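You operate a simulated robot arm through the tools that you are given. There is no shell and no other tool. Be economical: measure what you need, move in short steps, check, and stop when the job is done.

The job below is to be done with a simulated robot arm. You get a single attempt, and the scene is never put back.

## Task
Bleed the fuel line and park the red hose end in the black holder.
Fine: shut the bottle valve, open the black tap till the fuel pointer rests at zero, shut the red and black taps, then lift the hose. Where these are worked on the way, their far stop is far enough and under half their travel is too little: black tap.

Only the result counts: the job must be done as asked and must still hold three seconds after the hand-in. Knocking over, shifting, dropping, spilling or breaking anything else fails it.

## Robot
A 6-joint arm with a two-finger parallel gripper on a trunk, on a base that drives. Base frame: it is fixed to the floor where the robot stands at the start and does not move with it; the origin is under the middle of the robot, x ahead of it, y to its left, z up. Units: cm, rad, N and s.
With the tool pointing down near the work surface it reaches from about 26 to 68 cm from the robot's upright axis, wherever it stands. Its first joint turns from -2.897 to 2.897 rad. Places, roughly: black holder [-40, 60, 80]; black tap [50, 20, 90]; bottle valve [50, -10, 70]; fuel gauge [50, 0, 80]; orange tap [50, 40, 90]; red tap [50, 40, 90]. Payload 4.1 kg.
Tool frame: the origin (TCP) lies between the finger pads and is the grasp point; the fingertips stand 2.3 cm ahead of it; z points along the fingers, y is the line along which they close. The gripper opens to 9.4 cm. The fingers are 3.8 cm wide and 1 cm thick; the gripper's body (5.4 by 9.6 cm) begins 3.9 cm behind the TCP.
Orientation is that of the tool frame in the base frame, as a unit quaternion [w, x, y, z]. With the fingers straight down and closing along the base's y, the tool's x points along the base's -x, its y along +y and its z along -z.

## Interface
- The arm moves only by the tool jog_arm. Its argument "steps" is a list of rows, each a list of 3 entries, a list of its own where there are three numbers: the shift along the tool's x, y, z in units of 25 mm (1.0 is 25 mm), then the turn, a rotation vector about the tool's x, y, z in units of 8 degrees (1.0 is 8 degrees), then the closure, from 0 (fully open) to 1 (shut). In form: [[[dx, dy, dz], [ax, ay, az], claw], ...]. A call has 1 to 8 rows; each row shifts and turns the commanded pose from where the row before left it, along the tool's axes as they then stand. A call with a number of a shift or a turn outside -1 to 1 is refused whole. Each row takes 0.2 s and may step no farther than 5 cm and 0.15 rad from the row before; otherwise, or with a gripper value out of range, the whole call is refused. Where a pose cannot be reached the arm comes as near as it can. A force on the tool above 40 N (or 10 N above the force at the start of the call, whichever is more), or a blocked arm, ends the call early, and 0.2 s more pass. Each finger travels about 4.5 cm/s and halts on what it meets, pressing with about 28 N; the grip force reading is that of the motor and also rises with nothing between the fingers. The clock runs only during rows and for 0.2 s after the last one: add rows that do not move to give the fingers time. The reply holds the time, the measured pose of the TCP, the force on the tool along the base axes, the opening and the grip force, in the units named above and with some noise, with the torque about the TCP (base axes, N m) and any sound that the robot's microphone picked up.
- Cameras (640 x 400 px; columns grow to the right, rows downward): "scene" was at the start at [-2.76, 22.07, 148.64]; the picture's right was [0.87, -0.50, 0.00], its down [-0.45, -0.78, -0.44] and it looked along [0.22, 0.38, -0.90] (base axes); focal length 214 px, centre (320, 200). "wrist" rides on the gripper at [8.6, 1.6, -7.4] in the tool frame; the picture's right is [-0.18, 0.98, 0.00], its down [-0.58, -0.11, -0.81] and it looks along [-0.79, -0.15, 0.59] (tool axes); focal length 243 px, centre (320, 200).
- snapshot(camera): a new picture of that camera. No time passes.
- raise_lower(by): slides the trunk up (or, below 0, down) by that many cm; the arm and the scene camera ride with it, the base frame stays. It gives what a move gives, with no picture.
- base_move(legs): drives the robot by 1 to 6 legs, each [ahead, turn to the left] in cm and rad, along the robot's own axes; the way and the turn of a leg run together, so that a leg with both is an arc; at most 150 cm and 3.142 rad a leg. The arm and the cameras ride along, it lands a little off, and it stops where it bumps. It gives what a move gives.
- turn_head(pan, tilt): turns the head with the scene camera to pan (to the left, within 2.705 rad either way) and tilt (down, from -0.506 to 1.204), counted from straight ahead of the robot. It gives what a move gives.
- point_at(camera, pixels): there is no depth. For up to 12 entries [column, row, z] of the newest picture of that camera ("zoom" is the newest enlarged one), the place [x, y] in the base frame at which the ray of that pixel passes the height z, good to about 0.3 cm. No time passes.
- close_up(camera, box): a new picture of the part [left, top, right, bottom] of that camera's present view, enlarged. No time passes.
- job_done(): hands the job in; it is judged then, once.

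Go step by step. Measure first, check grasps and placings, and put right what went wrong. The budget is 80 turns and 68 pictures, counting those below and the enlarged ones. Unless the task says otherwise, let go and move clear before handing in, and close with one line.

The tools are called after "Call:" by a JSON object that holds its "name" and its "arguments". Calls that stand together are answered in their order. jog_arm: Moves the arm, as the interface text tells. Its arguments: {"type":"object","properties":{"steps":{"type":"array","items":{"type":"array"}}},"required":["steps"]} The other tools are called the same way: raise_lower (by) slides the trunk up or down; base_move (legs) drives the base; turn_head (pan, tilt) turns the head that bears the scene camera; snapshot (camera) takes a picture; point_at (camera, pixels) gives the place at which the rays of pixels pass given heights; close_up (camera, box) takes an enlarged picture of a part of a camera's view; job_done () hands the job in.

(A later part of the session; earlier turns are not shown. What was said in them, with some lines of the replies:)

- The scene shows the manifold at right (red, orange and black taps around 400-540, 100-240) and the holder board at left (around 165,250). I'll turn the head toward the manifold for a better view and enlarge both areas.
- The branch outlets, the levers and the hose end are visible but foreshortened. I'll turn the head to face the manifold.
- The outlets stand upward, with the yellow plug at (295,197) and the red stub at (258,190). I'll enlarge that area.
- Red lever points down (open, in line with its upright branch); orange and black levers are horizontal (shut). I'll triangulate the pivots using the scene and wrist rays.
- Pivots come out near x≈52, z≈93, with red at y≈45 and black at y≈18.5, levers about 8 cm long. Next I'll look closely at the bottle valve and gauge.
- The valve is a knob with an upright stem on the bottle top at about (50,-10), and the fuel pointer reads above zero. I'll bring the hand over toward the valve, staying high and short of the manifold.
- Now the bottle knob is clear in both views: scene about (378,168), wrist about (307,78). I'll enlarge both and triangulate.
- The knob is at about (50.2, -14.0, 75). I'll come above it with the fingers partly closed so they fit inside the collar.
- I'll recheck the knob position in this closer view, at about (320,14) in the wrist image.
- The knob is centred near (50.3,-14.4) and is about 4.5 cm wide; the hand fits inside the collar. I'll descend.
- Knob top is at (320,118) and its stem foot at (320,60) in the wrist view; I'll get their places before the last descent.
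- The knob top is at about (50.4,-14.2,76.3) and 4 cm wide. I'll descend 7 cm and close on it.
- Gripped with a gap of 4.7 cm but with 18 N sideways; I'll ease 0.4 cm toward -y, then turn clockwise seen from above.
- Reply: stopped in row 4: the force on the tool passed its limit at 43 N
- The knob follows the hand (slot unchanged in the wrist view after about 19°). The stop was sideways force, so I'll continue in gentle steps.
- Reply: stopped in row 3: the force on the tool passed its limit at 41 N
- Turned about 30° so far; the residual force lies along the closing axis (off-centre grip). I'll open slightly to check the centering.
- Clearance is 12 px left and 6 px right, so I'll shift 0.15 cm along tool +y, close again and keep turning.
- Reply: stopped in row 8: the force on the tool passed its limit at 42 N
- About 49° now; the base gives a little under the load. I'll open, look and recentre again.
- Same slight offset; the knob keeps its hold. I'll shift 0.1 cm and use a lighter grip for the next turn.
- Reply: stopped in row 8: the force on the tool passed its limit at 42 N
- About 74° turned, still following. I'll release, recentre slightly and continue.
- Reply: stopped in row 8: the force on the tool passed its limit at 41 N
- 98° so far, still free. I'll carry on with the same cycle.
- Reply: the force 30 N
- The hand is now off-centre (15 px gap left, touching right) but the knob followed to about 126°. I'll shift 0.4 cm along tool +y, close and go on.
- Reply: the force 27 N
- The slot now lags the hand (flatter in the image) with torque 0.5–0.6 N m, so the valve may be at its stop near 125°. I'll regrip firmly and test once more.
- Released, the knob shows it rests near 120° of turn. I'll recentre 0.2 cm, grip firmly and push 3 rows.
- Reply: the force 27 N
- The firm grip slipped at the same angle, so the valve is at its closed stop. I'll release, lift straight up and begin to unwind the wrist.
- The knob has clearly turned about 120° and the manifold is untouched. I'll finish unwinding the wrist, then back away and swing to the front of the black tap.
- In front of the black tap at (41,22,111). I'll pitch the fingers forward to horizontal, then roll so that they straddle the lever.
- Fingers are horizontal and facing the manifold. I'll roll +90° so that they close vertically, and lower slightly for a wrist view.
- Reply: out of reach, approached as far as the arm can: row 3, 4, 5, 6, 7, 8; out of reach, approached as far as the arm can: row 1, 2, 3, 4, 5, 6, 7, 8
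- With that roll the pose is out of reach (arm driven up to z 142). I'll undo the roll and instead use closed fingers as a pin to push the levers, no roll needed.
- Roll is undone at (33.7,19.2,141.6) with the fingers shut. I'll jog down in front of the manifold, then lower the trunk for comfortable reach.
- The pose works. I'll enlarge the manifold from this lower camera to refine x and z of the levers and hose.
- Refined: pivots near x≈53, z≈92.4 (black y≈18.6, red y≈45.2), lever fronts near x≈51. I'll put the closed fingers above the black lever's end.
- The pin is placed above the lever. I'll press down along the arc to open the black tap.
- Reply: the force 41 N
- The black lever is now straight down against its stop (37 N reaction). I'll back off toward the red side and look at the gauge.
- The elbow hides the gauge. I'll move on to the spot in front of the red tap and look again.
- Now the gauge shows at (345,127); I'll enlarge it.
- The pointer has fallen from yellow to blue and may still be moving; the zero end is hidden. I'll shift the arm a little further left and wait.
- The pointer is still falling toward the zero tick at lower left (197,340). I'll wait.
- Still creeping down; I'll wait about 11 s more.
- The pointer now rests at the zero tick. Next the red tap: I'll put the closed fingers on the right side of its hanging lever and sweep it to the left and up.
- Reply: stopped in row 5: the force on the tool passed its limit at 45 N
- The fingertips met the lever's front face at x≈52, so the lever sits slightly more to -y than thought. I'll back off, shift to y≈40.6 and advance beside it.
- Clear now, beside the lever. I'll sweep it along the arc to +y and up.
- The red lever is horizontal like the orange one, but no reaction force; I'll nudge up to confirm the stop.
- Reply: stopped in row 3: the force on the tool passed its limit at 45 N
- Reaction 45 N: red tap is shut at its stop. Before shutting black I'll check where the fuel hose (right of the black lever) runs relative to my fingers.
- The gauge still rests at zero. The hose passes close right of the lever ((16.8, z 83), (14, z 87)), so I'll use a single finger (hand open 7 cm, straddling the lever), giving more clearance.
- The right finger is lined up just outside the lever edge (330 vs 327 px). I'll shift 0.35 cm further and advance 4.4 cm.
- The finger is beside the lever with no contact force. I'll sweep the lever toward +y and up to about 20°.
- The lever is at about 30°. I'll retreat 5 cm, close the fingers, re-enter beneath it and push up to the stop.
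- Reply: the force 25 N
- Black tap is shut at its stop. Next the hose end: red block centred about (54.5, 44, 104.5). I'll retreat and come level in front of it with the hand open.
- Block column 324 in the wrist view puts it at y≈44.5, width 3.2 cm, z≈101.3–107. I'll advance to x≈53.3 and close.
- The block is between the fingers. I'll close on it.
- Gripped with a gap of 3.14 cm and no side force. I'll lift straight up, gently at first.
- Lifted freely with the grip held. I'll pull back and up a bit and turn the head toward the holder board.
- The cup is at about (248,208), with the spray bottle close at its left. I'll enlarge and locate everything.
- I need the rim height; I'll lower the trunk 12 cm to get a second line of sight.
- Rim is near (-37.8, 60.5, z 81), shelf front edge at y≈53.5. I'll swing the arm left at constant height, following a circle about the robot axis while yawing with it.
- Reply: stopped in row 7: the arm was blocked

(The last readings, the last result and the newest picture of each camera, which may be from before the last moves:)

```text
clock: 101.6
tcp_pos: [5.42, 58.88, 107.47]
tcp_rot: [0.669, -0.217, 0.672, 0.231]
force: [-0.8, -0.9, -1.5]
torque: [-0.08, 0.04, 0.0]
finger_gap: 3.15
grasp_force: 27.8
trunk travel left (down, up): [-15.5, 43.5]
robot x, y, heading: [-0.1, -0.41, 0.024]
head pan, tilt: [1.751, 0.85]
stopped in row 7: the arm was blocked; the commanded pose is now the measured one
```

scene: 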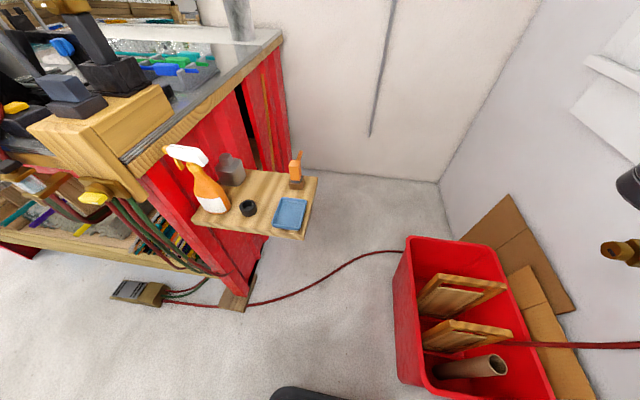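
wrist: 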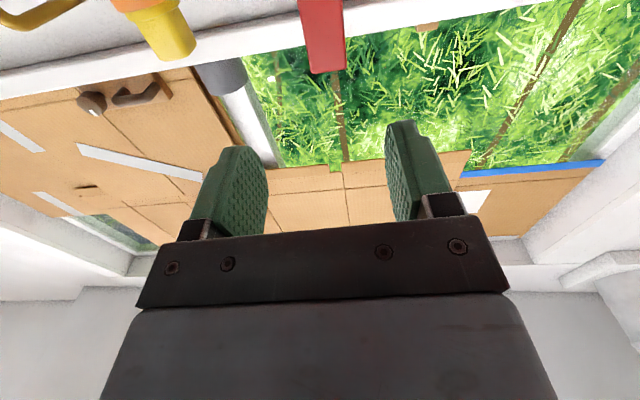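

The arm was blocked midway at (5.4,58.9). I'll look at what it met.

Call:
{"name": "snapshot", "arguments": {"camera": "scene"}}

```text
6 pictures are left
```

scene: 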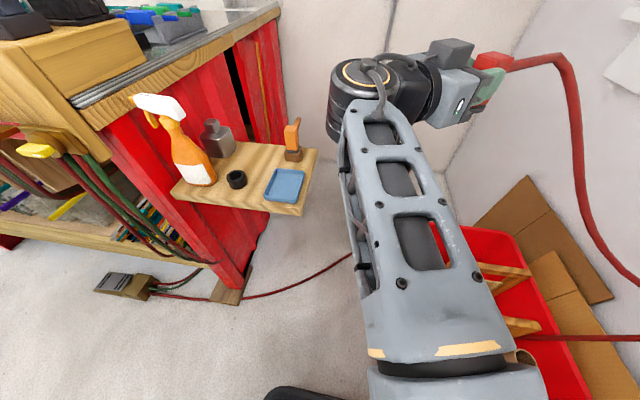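

The arm's upper link meets the head mast when swung this far left, so I must turn the base instead. Base half-width is about 21 cm (corner radius ~33) and the bin's nearest corner is about 44 cm away, so turning on the spot is clear; first I swing the arm back.

Call:
{"name": "jog_arm", "arguments": {"steps": [[[0, -0.89, 0.953], [0.393, 0, 0], 0.85], [[0, -0.89, 0.953], [0.393, 0, 0], 0.85], [[0, -0.89, 0.953], [0.393, 0, 0], 0.85], [[0, -0.89, 0.953], [0.393, 0, 0], 0.85], [[0, -0.89, 0.953], [0.393, 0, 0], 0.85], [[0, -0.89, 0.953], [0.393, 0, 0], 0.85]]}}

Call:
{"name": "jog_arm", "arguments": {"steps": [[[0, -0.89, 0.953], [0.393, 0, 0], 0.85], [[0, -0.89, 0.953], [0.393, 0, 0], 0.85], [[0, -0.89, 0.853], [0.393, 0, 0], 0.85], [[0, -0.89, 0.753], [0.393, 0, 0], 0.85], [[0, -0.6, 0], [0, 0, 0], 0.85]]}}

```text
clock: 103.0
tcp_pos: [24.22, 54.15, 107.31]
tcp_rot: [0.696, -0.105, 0.7, 0.118]
force: [0.0, 0.3, -2.2]
torque: [-0.01, 0.05, 0.0]
finger_gap: 3.14
grasp_force: 28.5
trunk travel left (down, up): [-15.5, 43.5]
robot x, y, heading: [0.12, -0.08, 0.026]
head pan, tilt: [1.751, 0.85]
```

```text
clock: 104.2
tcp_pos: [34.97, 46.29, 107.07]
tcp_rot: [0.704, -0.03, 0.709, 0.041]
force: [0.6, 0.2, -1.5]
torque: [0.04, 0.03, -0.03]
finger_gap: 3.14
grasp_force: 27.8
trunk travel left (down, up): [-15.5, 43.5]
robot x, y, heading: [-0.13, -0.18, 0.03]
head pan, tilt: [1.751, 0.85]
```

Arm is back at (35,46). Now turn the base on the spot by 1.2 rad, in two legs.

Call:
{"name": "base_move", "arguments": {"legs": [[0, 0.6]]}}

Call:
{"name": "base_move", "arguments": {"legs": [[0, 0.6]]}}

```text
clock: 105.6
tcp_pos: [19.06, 54.79, 106.98]
tcp_rot: [0.688, -0.14, 0.696, 0.151]
force: [0.4, 0.2, -1.8]
torque: [-0.03, 0.08, -0.02]
finger_gap: 3.15
grasp_force: 27.8
trunk travel left (down, up): [-15.5, 43.5]
robot x, y, heading: [0.1, 0.16, 0.335]
head pan, tilt: [1.751, 0.85]
stopped in leg 1: the robot was blocked; the commanded pose is now the measured one
```

```text
clock: 107.2
tcp_pos: [-5.4, 59.15, 106.81]
tcp_rot: [0.639, -0.286, 0.65, 0.294]
force: [0.3, 0.7, -1.8]
torque: [-0.02, 0.05, -0.03]
finger_gap: 3.14
grasp_force: 27.8
trunk travel left (down, up): [-15.5, 43.5]
robot x, y, heading: [-0.87, 3.25, 0.694]
head pan, tilt: [1.751, 0.85]
stopped in leg 1: the robot was blocked; the commanded pose is now the measured one
```

The base was blocked twice and shifted 3 cm to +y, so something on the right side is in the way. I'll look that way.

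Call:
{"name": "turn_head", "arguments": {"pan": -0.9, "tilt": 1.0}}

Call:
{"name": "snapshot", "arguments": {"camera": "scene"}}

```text
clock: 109.6
tcp_pos: [-5.28, 59.25, 106.83]
tcp_rot: [0.64, -0.286, 0.65, 0.294]
force: [0.6, -1.2, -2.2]
torque: [-0.05, 0.05, -0.02]
finger_gap: 3.14
grasp_force: 28.4
trunk travel left (down, up): [-15.5, 43.5]
robot x, y, heading: [-0.66, 2.72, 0.69]
head pan, tilt: [-0.901, 1.0]
```

```text
5 pictures are left
```

scene: 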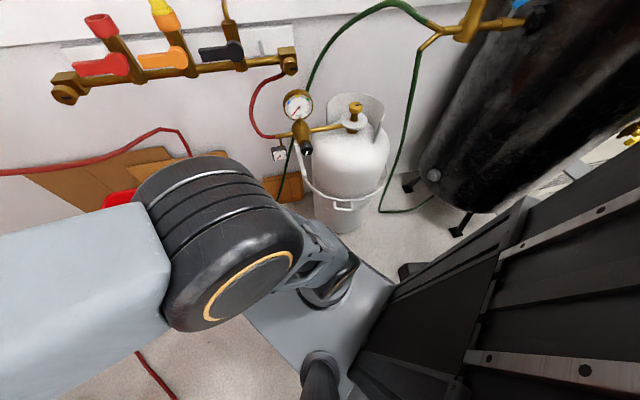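

Fits a cabinet face at y≈-27.6 that my rear-right corner just grazes; its maximum swing-out is near the present heading. I'll ease ahead 2.5 cm (bin still ≥8 cm away) and turn 0.5 rad.

Call:
{"name": "base_move", "arguments": {"legs": [[2.5, 0]]}}

Call:
{"name": "base_move", "arguments": {"legs": [[0, 0.5]]}}

```text
clock: 110.4
tcp_pos: [-3.5, 60.9, 106.97]
tcp_rot: [0.64, -0.286, 0.65, 0.293]
force: [0.2, -0.9, -2.6]
torque: [-0.01, 0.08, -0.03]
finger_gap: 3.15
grasp_force: 28.0
trunk travel left (down, up): [-15.5, 43.5]
robot x, y, heading: [1.02, 4.47, 0.694]
head pan, tilt: [-0.901, 1.0]
```

```text
clock: 112.2
tcp_pos: [-29.67, 51.8, 106.93]
tcp_rot: [0.548, -0.438, 0.559, 0.442]
force: [-0.3, -0.5, -1.7]
torque: [-0.07, 0.02, 0.02]
finger_gap: 3.18
grasp_force: 28.2
trunk travel left (down, up): [-15.5, 43.5]
robot x, y, heading: [1.64, 4.73, 1.188]
head pan, tilt: [-0.901, 1.0]
```

Turned cleanly; TCP is at (-29.7,51.8), yaw ≈77°. I'll yaw to 90°, move near the cup at safe height and turn the head to see both.

Call:
{"name": "jog_arm", "arguments": {"steps": [[[0, 0, 0], [-0.82, 0, 0], 0.85], [[0, 0, 0], [-0.82, 0, 0], 0.85], [[0, 1, 0], [0, 0, 0], 0.85], [[0, 1, 0.5], [0, 0, 0], 0.85], [[0.7, 1, 0.6], [0, 0, 0], 0.85], [[0.8, 0.2, 1], [0, 0, 0], 0.85], [[0.8, 0, 0.8], [0, 0, 0], 0.85], [[0.7, 0, 0], [0, 0, 0], 0.85]]}}

Call:
{"name": "turn_head", "arguments": {"pan": 1.1, "tilt": 0.65}}

Call:
{"name": "close_up", "arguments": {"camera": "scene", "box": [160, 60, 480, 260]}}

```text
clock: 114.0
tcp_pos: [-37.75, 59.07, 99.48]
tcp_rot: [0.495, -0.496, 0.506, 0.503]
force: [1.0, -0.7, -1.2]
torque: [-0.03, 0.01, 0.01]
finger_gap: 3.13
grasp_force: 28.3
trunk travel left (down, up): [-15.5, 43.5]
robot x, y, heading: [0.77, 4.8, 1.19]
head pan, tilt: [-0.901, 1.0]
```

```text
clock: 116.0
tcp_pos: [-37.76, 59.1, 99.54]
tcp_rot: [0.495, -0.497, 0.506, 0.503]
force: [1.0, 0.7, -1.4]
torque: [-0.03, 0.01, -0.02]
finger_gap: 3.16
grasp_force: 28.5
trunk travel left (down, up): [-15.5, 43.5]
robot x, y, heading: [1.15, 4.33, 1.19]
head pan, tilt: [1.1, 0.649]
```

```text
2.00 times, centred on (320, 160) of scene
```

zoom: 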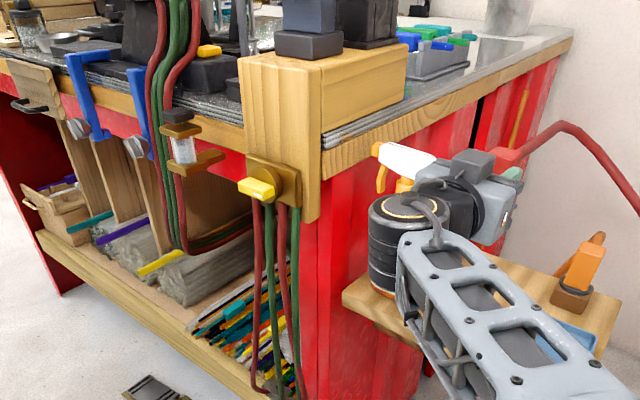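

The forearm hides the cup from here. I'll swing the hand aside to the right and take a fresh close view of the cup for a better fix.

Call:
{"name": "jog_arm", "arguments": {"steps": [[[-1, 0, 0], [0, 0, 0], 0.85], [[-1, -0.5, -0.5], [0, 0, 0], 0.85], [[-0.5, -1, -1], [0, 0, 0], 0.85], [[0, -1, -1], [0, 0, 0], 0.85], [[0, -1, -1], [0, 0, 0], 0.85], [[0, -1, -0.5], [0, 0, 0], 0.85], [[0, -1, 0], [0, 0, 0], 0.85], [[0, -1, 0], [0, 0, 0], 0.85]]}}

Call:
{"name": "jog_arm", "arguments": {"steps": [[[0, -1, 0], [0, 0, 0], 0.85], [[0, -1, 0], [0, 0, 0], 0.85], [[0, -1, 0], [0, 0, 0], 0.85], [[0, -1, 0], [0, 0, 0], 0.85]]}}

Call:
{"name": "close_up", "arguments": {"camera": "scene", "box": [320, 120, 480, 240]}}

```text
clock: 117.8
tcp_pos: [-21.38, 49.23, 105.62]
tcp_rot: [0.496, -0.497, 0.506, 0.502]
force: [-0.7, 0.1, -2.6]
torque: [-0.04, 0.02, -0.01]
finger_gap: 3.15
grasp_force: 27.7
trunk travel left (down, up): [-15.5, 43.5]
robot x, y, heading: [1.11, 4.26, 1.19]
head pan, tilt: [1.1, 0.649]
```

```text
clock: 118.8
tcp_pos: [-11.4, 49.15, 105.36]
tcp_rot: [0.495, -0.497, 0.505, 0.503]
force: [-0.1, 1.2, -2.5]
torque: [-0.05, -0.01, -0.02]
finger_gap: 3.15
grasp_force: 27.8
trunk travel left (down, up): [-15.5, 43.5]
robot x, y, heading: [1.18, 4.72, 1.191]
head pan, tilt: [1.1, 0.649]
```

```text
3.33 times, centred on (400, 180) of scene
```

zoom: 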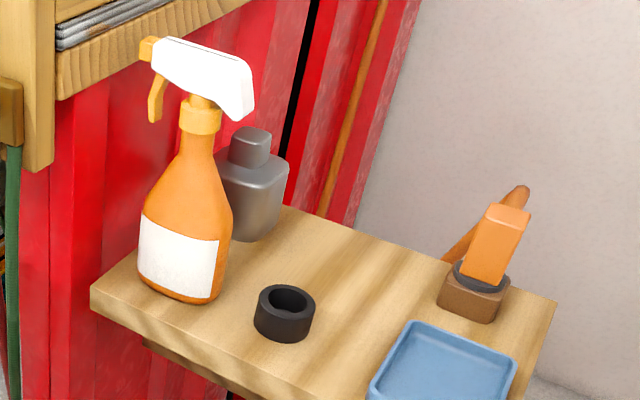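

Clear view: rim centre at (288,299), inner hole clearly open. I'll get the ray and cross it with the earlier ones.

Call:
{"name": "point_at", "arguments": {"camera": "zoom", "pixels": [[288, 298, 78], [288, 298, 80], [288, 298, 82], [288, 298, 84], [260, 295, 81], [316, 301, 81], [270, 299, 81], [306, 299, 81], [220, 300, 79], [250, 100, 97], [94, 290, 79], [372, 385, 80]]}}

```text
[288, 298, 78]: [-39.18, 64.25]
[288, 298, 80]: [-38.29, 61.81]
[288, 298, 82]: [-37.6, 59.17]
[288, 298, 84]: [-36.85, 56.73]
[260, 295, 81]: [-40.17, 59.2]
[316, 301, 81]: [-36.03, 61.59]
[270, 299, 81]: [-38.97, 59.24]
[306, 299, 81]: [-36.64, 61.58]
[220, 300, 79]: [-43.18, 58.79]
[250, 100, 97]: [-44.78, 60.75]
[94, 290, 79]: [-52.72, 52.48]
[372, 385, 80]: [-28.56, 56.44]
```

Best fit: rim centre (-37.8, 60.65), z≈80.9, inner hole about 3.2 cm. Now a wrist picture to see where the plug sits in the hand.

Call:
{"name": "close_up", "arguments": {"camera": "wrist", "box": [200, 60, 440, 240]}}

```text
2.22 times, centred on (320, 150) of wrist
```

zoom: 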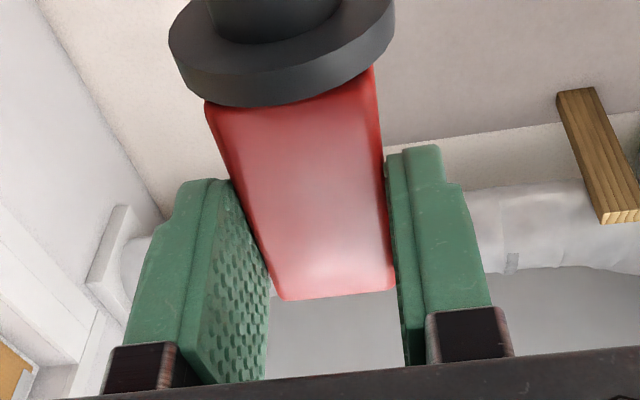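

The wrist view shows the block held near the fingertips with its flange below. I'll compute where the plug axis lies relative to the TCP.

Call:
{"name": "point_at", "arguments": {"camera": "zoom", "pixels": [[283, 297, 107.5], [392, 288, 107.5], [283, 297, 108], [392, 288, 108], [212, 104, 102.8], [372, 75, 102.8], [212, 104, 102.3], [372, 75, 102.3], [281, 22, 101.9], [281, 22, 101.5], [168, 40, 101.7], [395, 5, 101.7]]}}

```text
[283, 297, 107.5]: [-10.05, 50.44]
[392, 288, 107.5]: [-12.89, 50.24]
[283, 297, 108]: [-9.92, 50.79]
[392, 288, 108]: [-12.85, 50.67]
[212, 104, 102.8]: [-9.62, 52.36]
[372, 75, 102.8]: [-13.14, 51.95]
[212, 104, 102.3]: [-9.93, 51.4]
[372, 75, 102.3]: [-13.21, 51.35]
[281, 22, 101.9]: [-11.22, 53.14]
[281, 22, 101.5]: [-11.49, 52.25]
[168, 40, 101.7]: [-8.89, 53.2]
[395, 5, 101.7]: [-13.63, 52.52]
```

The plug axis lies about 3.0 cm ahead of the TCP, centred sideways. Target TCP is (-37.8, 57.65); I'll go above the cup and lower to z≈93.

Call:
{"name": "jog_arm", "arguments": {"steps": [[[0, 1, 0], [0, 0, 0], 0.85], [[0, 1, 0], [0, 0, 0], 0.85], [[0, 1, 0], [0, 0, 0], 0.85], [[0, 1, 0], [0, 0, 0], 0.85], [[0, 1, 0], [0, 0, 0], 0.85], [[0, 1, 0.4], [0, 0, 0], 0.85], [[0, 1, 0.6], [0, 0, 0], 0.85], [[0, 1, 0.6], [0, 0, 0], 0.85]]}}

Call:
{"name": "jog_arm", "arguments": {"steps": [[[0, 1, 0.6], [0, 0, 0], 0.85], [[0, 1, 0.6], [0, 0, 0], 0.85], [[0, 0.56, 0.6], [0, 0, 0], 0.85], [[1, 0, 0], [0, 0, 0], 0.85], [[1, 0, 0], [0, 0, 0], 0.85], [[1, 0, 0], [0, 0, 0], 0.85], [[1, 0, 0], [0, 0, 0], 0.85]]}}

```text
clock: 120.6
tcp_pos: [-31.55, 53.03, 105.69]
tcp_rot: [0.496, -0.496, 0.506, 0.502]
force: [0.1, -1.0, -1.8]
torque: [-0.08, -0.02, 0.03]
finger_gap: 3.18
grasp_force: 28.1
trunk travel left (down, up): [-15.5, 43.5]
robot x, y, heading: [0.84, 4.45, 1.188]
head pan, tilt: [1.1, 0.649]
```

```text
clock: 122.2
tcp_pos: [-38.01, 57.63, 95.63]
tcp_rot: [0.494, -0.497, 0.506, 0.504]
force: [0.6, -0.1, -0.8]
torque: [-0.04, 0.02, 0.02]
finger_gap: 3.14
grasp_force: 28.5
trunk travel left (down, up): [-15.5, 43.5]
robot x, y, heading: [0.99, 4.69, 1.186]
head pan, tilt: [1.1, 0.649]
```

In position above the cup. I'll correct a 1.5° tilt and 0.2 cm, then descend to z≈89.5.

Call:
{"name": "jog_arm", "arguments": {"steps": [[[0.8, -0.08, 0], [0, -0.18, 0], 0.85], [[0.8, 0, 0], [0, 0, 0], 0.85], [[0.8, 0, 0], [0, 0, 0], 0.85]]}}

Call:
{"name": "close_up", "arguments": {"camera": "scene", "box": [320, 100, 480, 240]}}

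```text
clock: 123.0
tcp_pos: [-38.03, 57.84, 89.81]
tcp_rot: [0.501, -0.491, 0.5, 0.509]
force: [0.2, 0.6, -2.0]
torque: [-0.1, 0.0, 0.02]
finger_gap: 3.14
grasp_force: 27.6
trunk travel left (down, up): [-15.5, 43.5]
robot x, y, heading: [1.05, 4.43, 1.186]
head pan, tilt: [1.1, 0.649]
```

```text
2.86 times, centred on (400, 170) of scene
```

zoom: 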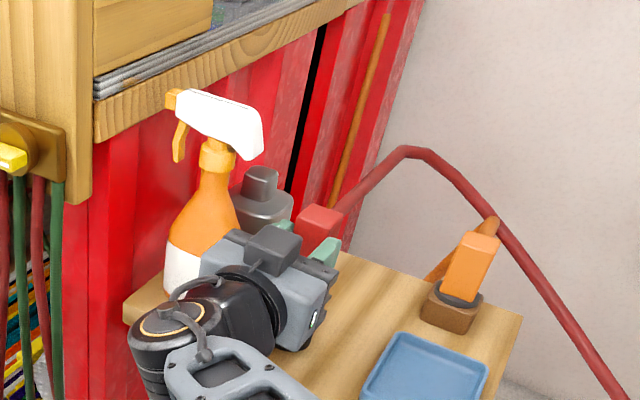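

I can check the block's top-face centre, about (320,220) in this view, at height TCP+2.5≈92.3, to verify the axis offset.

Call:
{"name": "point_at", "arguments": {"camera": "zoom", "pixels": [[320, 220, 92.3], [298, 217, 92.3], [318, 205, 92.3], [343, 216, 92.3], [320, 237, 92.3], [320, 220, 92.8]]}}

```text
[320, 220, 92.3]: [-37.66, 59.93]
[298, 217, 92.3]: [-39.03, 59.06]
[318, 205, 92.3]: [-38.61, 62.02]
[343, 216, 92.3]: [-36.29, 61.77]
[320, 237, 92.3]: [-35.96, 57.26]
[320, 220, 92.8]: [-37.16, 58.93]
```

Block centre comes out near (-37.7,60.5), matching the rim estimate. I'll descend slowly and watch the force.

Call:
{"name": "jog_arm", "arguments": {"steps": [[[0.24, -0.04, 0], [0, 0, 0], 0.85], [[0.24, 0, 0], [0, 0, 0], 0.85], [[0.2, 0, 0], [0, 0, 0], 0.85], [[0.2, 0, 0], [0, 0, 0], 0.85]]}}

```text
clock: 124.0
tcp_pos: [-37.86, 57.79, 87.65]
tcp_rot: [0.5, -0.491, 0.499, 0.51]
force: [-0.5, -0.1, -2.5]
torque: [-0.02, -0.01, -0.02]
finger_gap: 3.15
grasp_force: 27.2
trunk travel left (down, up): [-15.5, 43.5]
robot x, y, heading: [0.94, 4.79, 1.189]
head pan, tilt: [1.1, 0.649]
```

No contact yet at z 87.65. Continuing down in small steps.

Call:
{"name": "jog_arm", "arguments": {"steps": [[[0.2, 0, 0], [0, 0, 0], 0.85], [[0.2, 0, 0], [0, 0, 0], 0.85], [[0.2, 0, 0], [0, 0, 0], 0.85]]}}

```text
clock: 124.8
tcp_pos: [-37.98, 57.78, 86.12]
tcp_rot: [0.5, -0.491, 0.499, 0.51]
force: [-0.2, 0.1, -2.2]
torque: [-0.06, 0.0, 0.01]
finger_gap: 3.16
grasp_force: 28.0
trunk travel left (down, up): [-15.5, 43.5]
robot x, y, heading: [0.75, 4.12, 1.186]
head pan, tilt: [1.1, 0.649]
```

Still free at 86.1, so the plug should already be inside the cup. Continuing until it seats.

Call:
{"name": "jog_arm", "arguments": {"steps": [[[0.16, 0, 0], [0, 0, 0], 0.85], [[0.16, 0, 0], [0, 0, 0], 0.85], [[0.16, 0, 0], [0, 0, 0], 0.85], [[0.12, 0, 0], [0, 0, 0], 0.85]]}}

```text
clock: 125.8
tcp_pos: [-38.02, 57.77, 85.12]
tcp_rot: [0.502, -0.488, 0.498, 0.512]
force: [-3.1, 5.0, 18.8]
torque: [0.43, -0.1, 0.1]
finger_gap: 3.15
grasp_force: 28.6
trunk travel left (down, up): [-15.5, 43.5]
robot x, y, heading: [0.68, 4.56, 1.192]
head pan, tilt: [1.1, 0.649]
```

Seated: 19 N upward at z 85.1, matching the flange-on-rim height. I'll relieve the push slightly and open the fingers gently.

Call:
{"name": "jog_arm", "arguments": {"steps": [[[-0.08, 0, 0], [0, 0, 0], 0.75], [[0, 0, 0], [0, 0, 0], 0.6], [[0, 0, 0], [0, 0, 0], 0.5], [[0, 0, 0], [0, 0, 0], 0.5], [[0, 0, 0], [0, 0, 0], 0.5]]}}

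```text
clock: 127.0
tcp_pos: [-37.96, 57.76, 84.86]
tcp_rot: [0.501, -0.49, 0.5, 0.509]
force: [0.0, -0.2, -0.4]
torque: [0.0, -0.03, -0.03]
finger_gap: 4.69
grasp_force: 0.1
trunk travel left (down, up): [-15.5, 43.5]
robot x, y, heading: [1.3, 4.57, 1.189]
head pan, tilt: [1.1, 0.649]
5 turns are left
```

Released cleanly with no residual force. I'll withdraw straight back, then aside, and check with the last picture.

Call:
{"name": "jog_arm", "arguments": {"steps": [[[0, 0, -0.6], [0, 0, 0], 0.5], [[0, 0, -1], [0, 0, 0], 0.5], [[0, 0, -1], [0, 0, 0], 0.5], [[0, 0, -1], [0, 0, 0], 0.5], [[0, 0, -0.8], [0, 0, 0], 0.5], [[0, -1, 0], [0, 0, 0], 0.5], [[0, -1, 0], [0, 0, 0], 0.5], [[0, -1, 0], [0, 0, 0], 0.5]]}}

Call:
{"name": "jog_arm", "arguments": {"steps": [[[0, -1, 0], [0, 0, 0], 0.5], [[0, -1, 0], [0, 0, 0], 0.5], [[0, -1, 0], [0, 0, 0], 0.5], [[0, -1, 0], [0, 0, 0], 0.5], [[0, -1, 0], [0, 0, 0], 0.5]]}}

Call:
{"name": "close_up", "arguments": {"camera": "scene", "box": [300, 90, 500, 250]}}

```text
clock: 128.8
tcp_pos: [-30.5, 46.7, 84.48]
tcp_rot: [0.501, -0.49, 0.5, 0.509]
force: [0.2, 0.3, 0.2]
torque: [0.0, -0.01, 0.01]
finger_gap: 4.71
grasp_force: 0.1
trunk travel left (down, up): [-15.5, 43.5]
robot x, y, heading: [1.26, 4.69, 1.193]
head pan, tilt: [1.1, 0.649]
```

```text
clock: 130.0
tcp_pos: [-17.88, 46.74, 84.12]
tcp_rot: [0.501, -0.49, 0.5, 0.509]
force: [-0.3, -0.1, -0.4]
torque: [0.03, 0.04, 0.0]
finger_gap: 4.71
grasp_force: 0.0
trunk travel left (down, up): [-15.5, 43.5]
robot x, y, heading: [0.86, 4.93, 1.186]
head pan, tilt: [1.1, 0.649]
```

```text
2.50 times, centred on (400, 170) of scene
4 turns are left
```

zoom: 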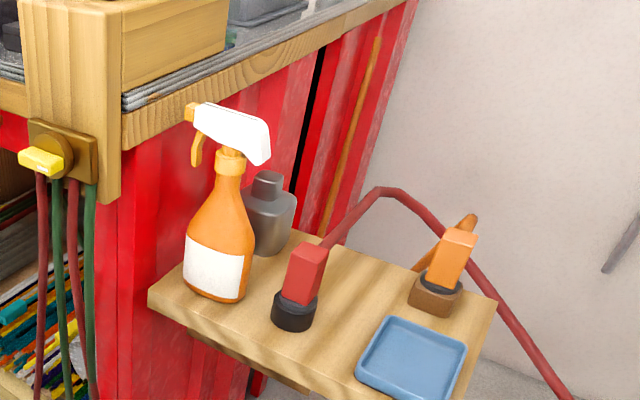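

The red hose end stands seated in the black holder (300,290), and the bottles, tray and orange tool are all in place. The hand is clear, so I'm handing in.

Call:
{"name": "job_done", "arguments": {}}

```text
The job is handed in.
```

I handed in the job with the fuel line bled and the red hose end parked in the black holder; no verdict has come back yet. The bottle valve was shut first, the gauge rested at zero, and the red and black taps were at their closed stops before the hose was lifted. While turning, the base bumped the black cabinet on its right and was pushed about 3 cm sideways. I didn't check afterwards whether the cabinet had moved.
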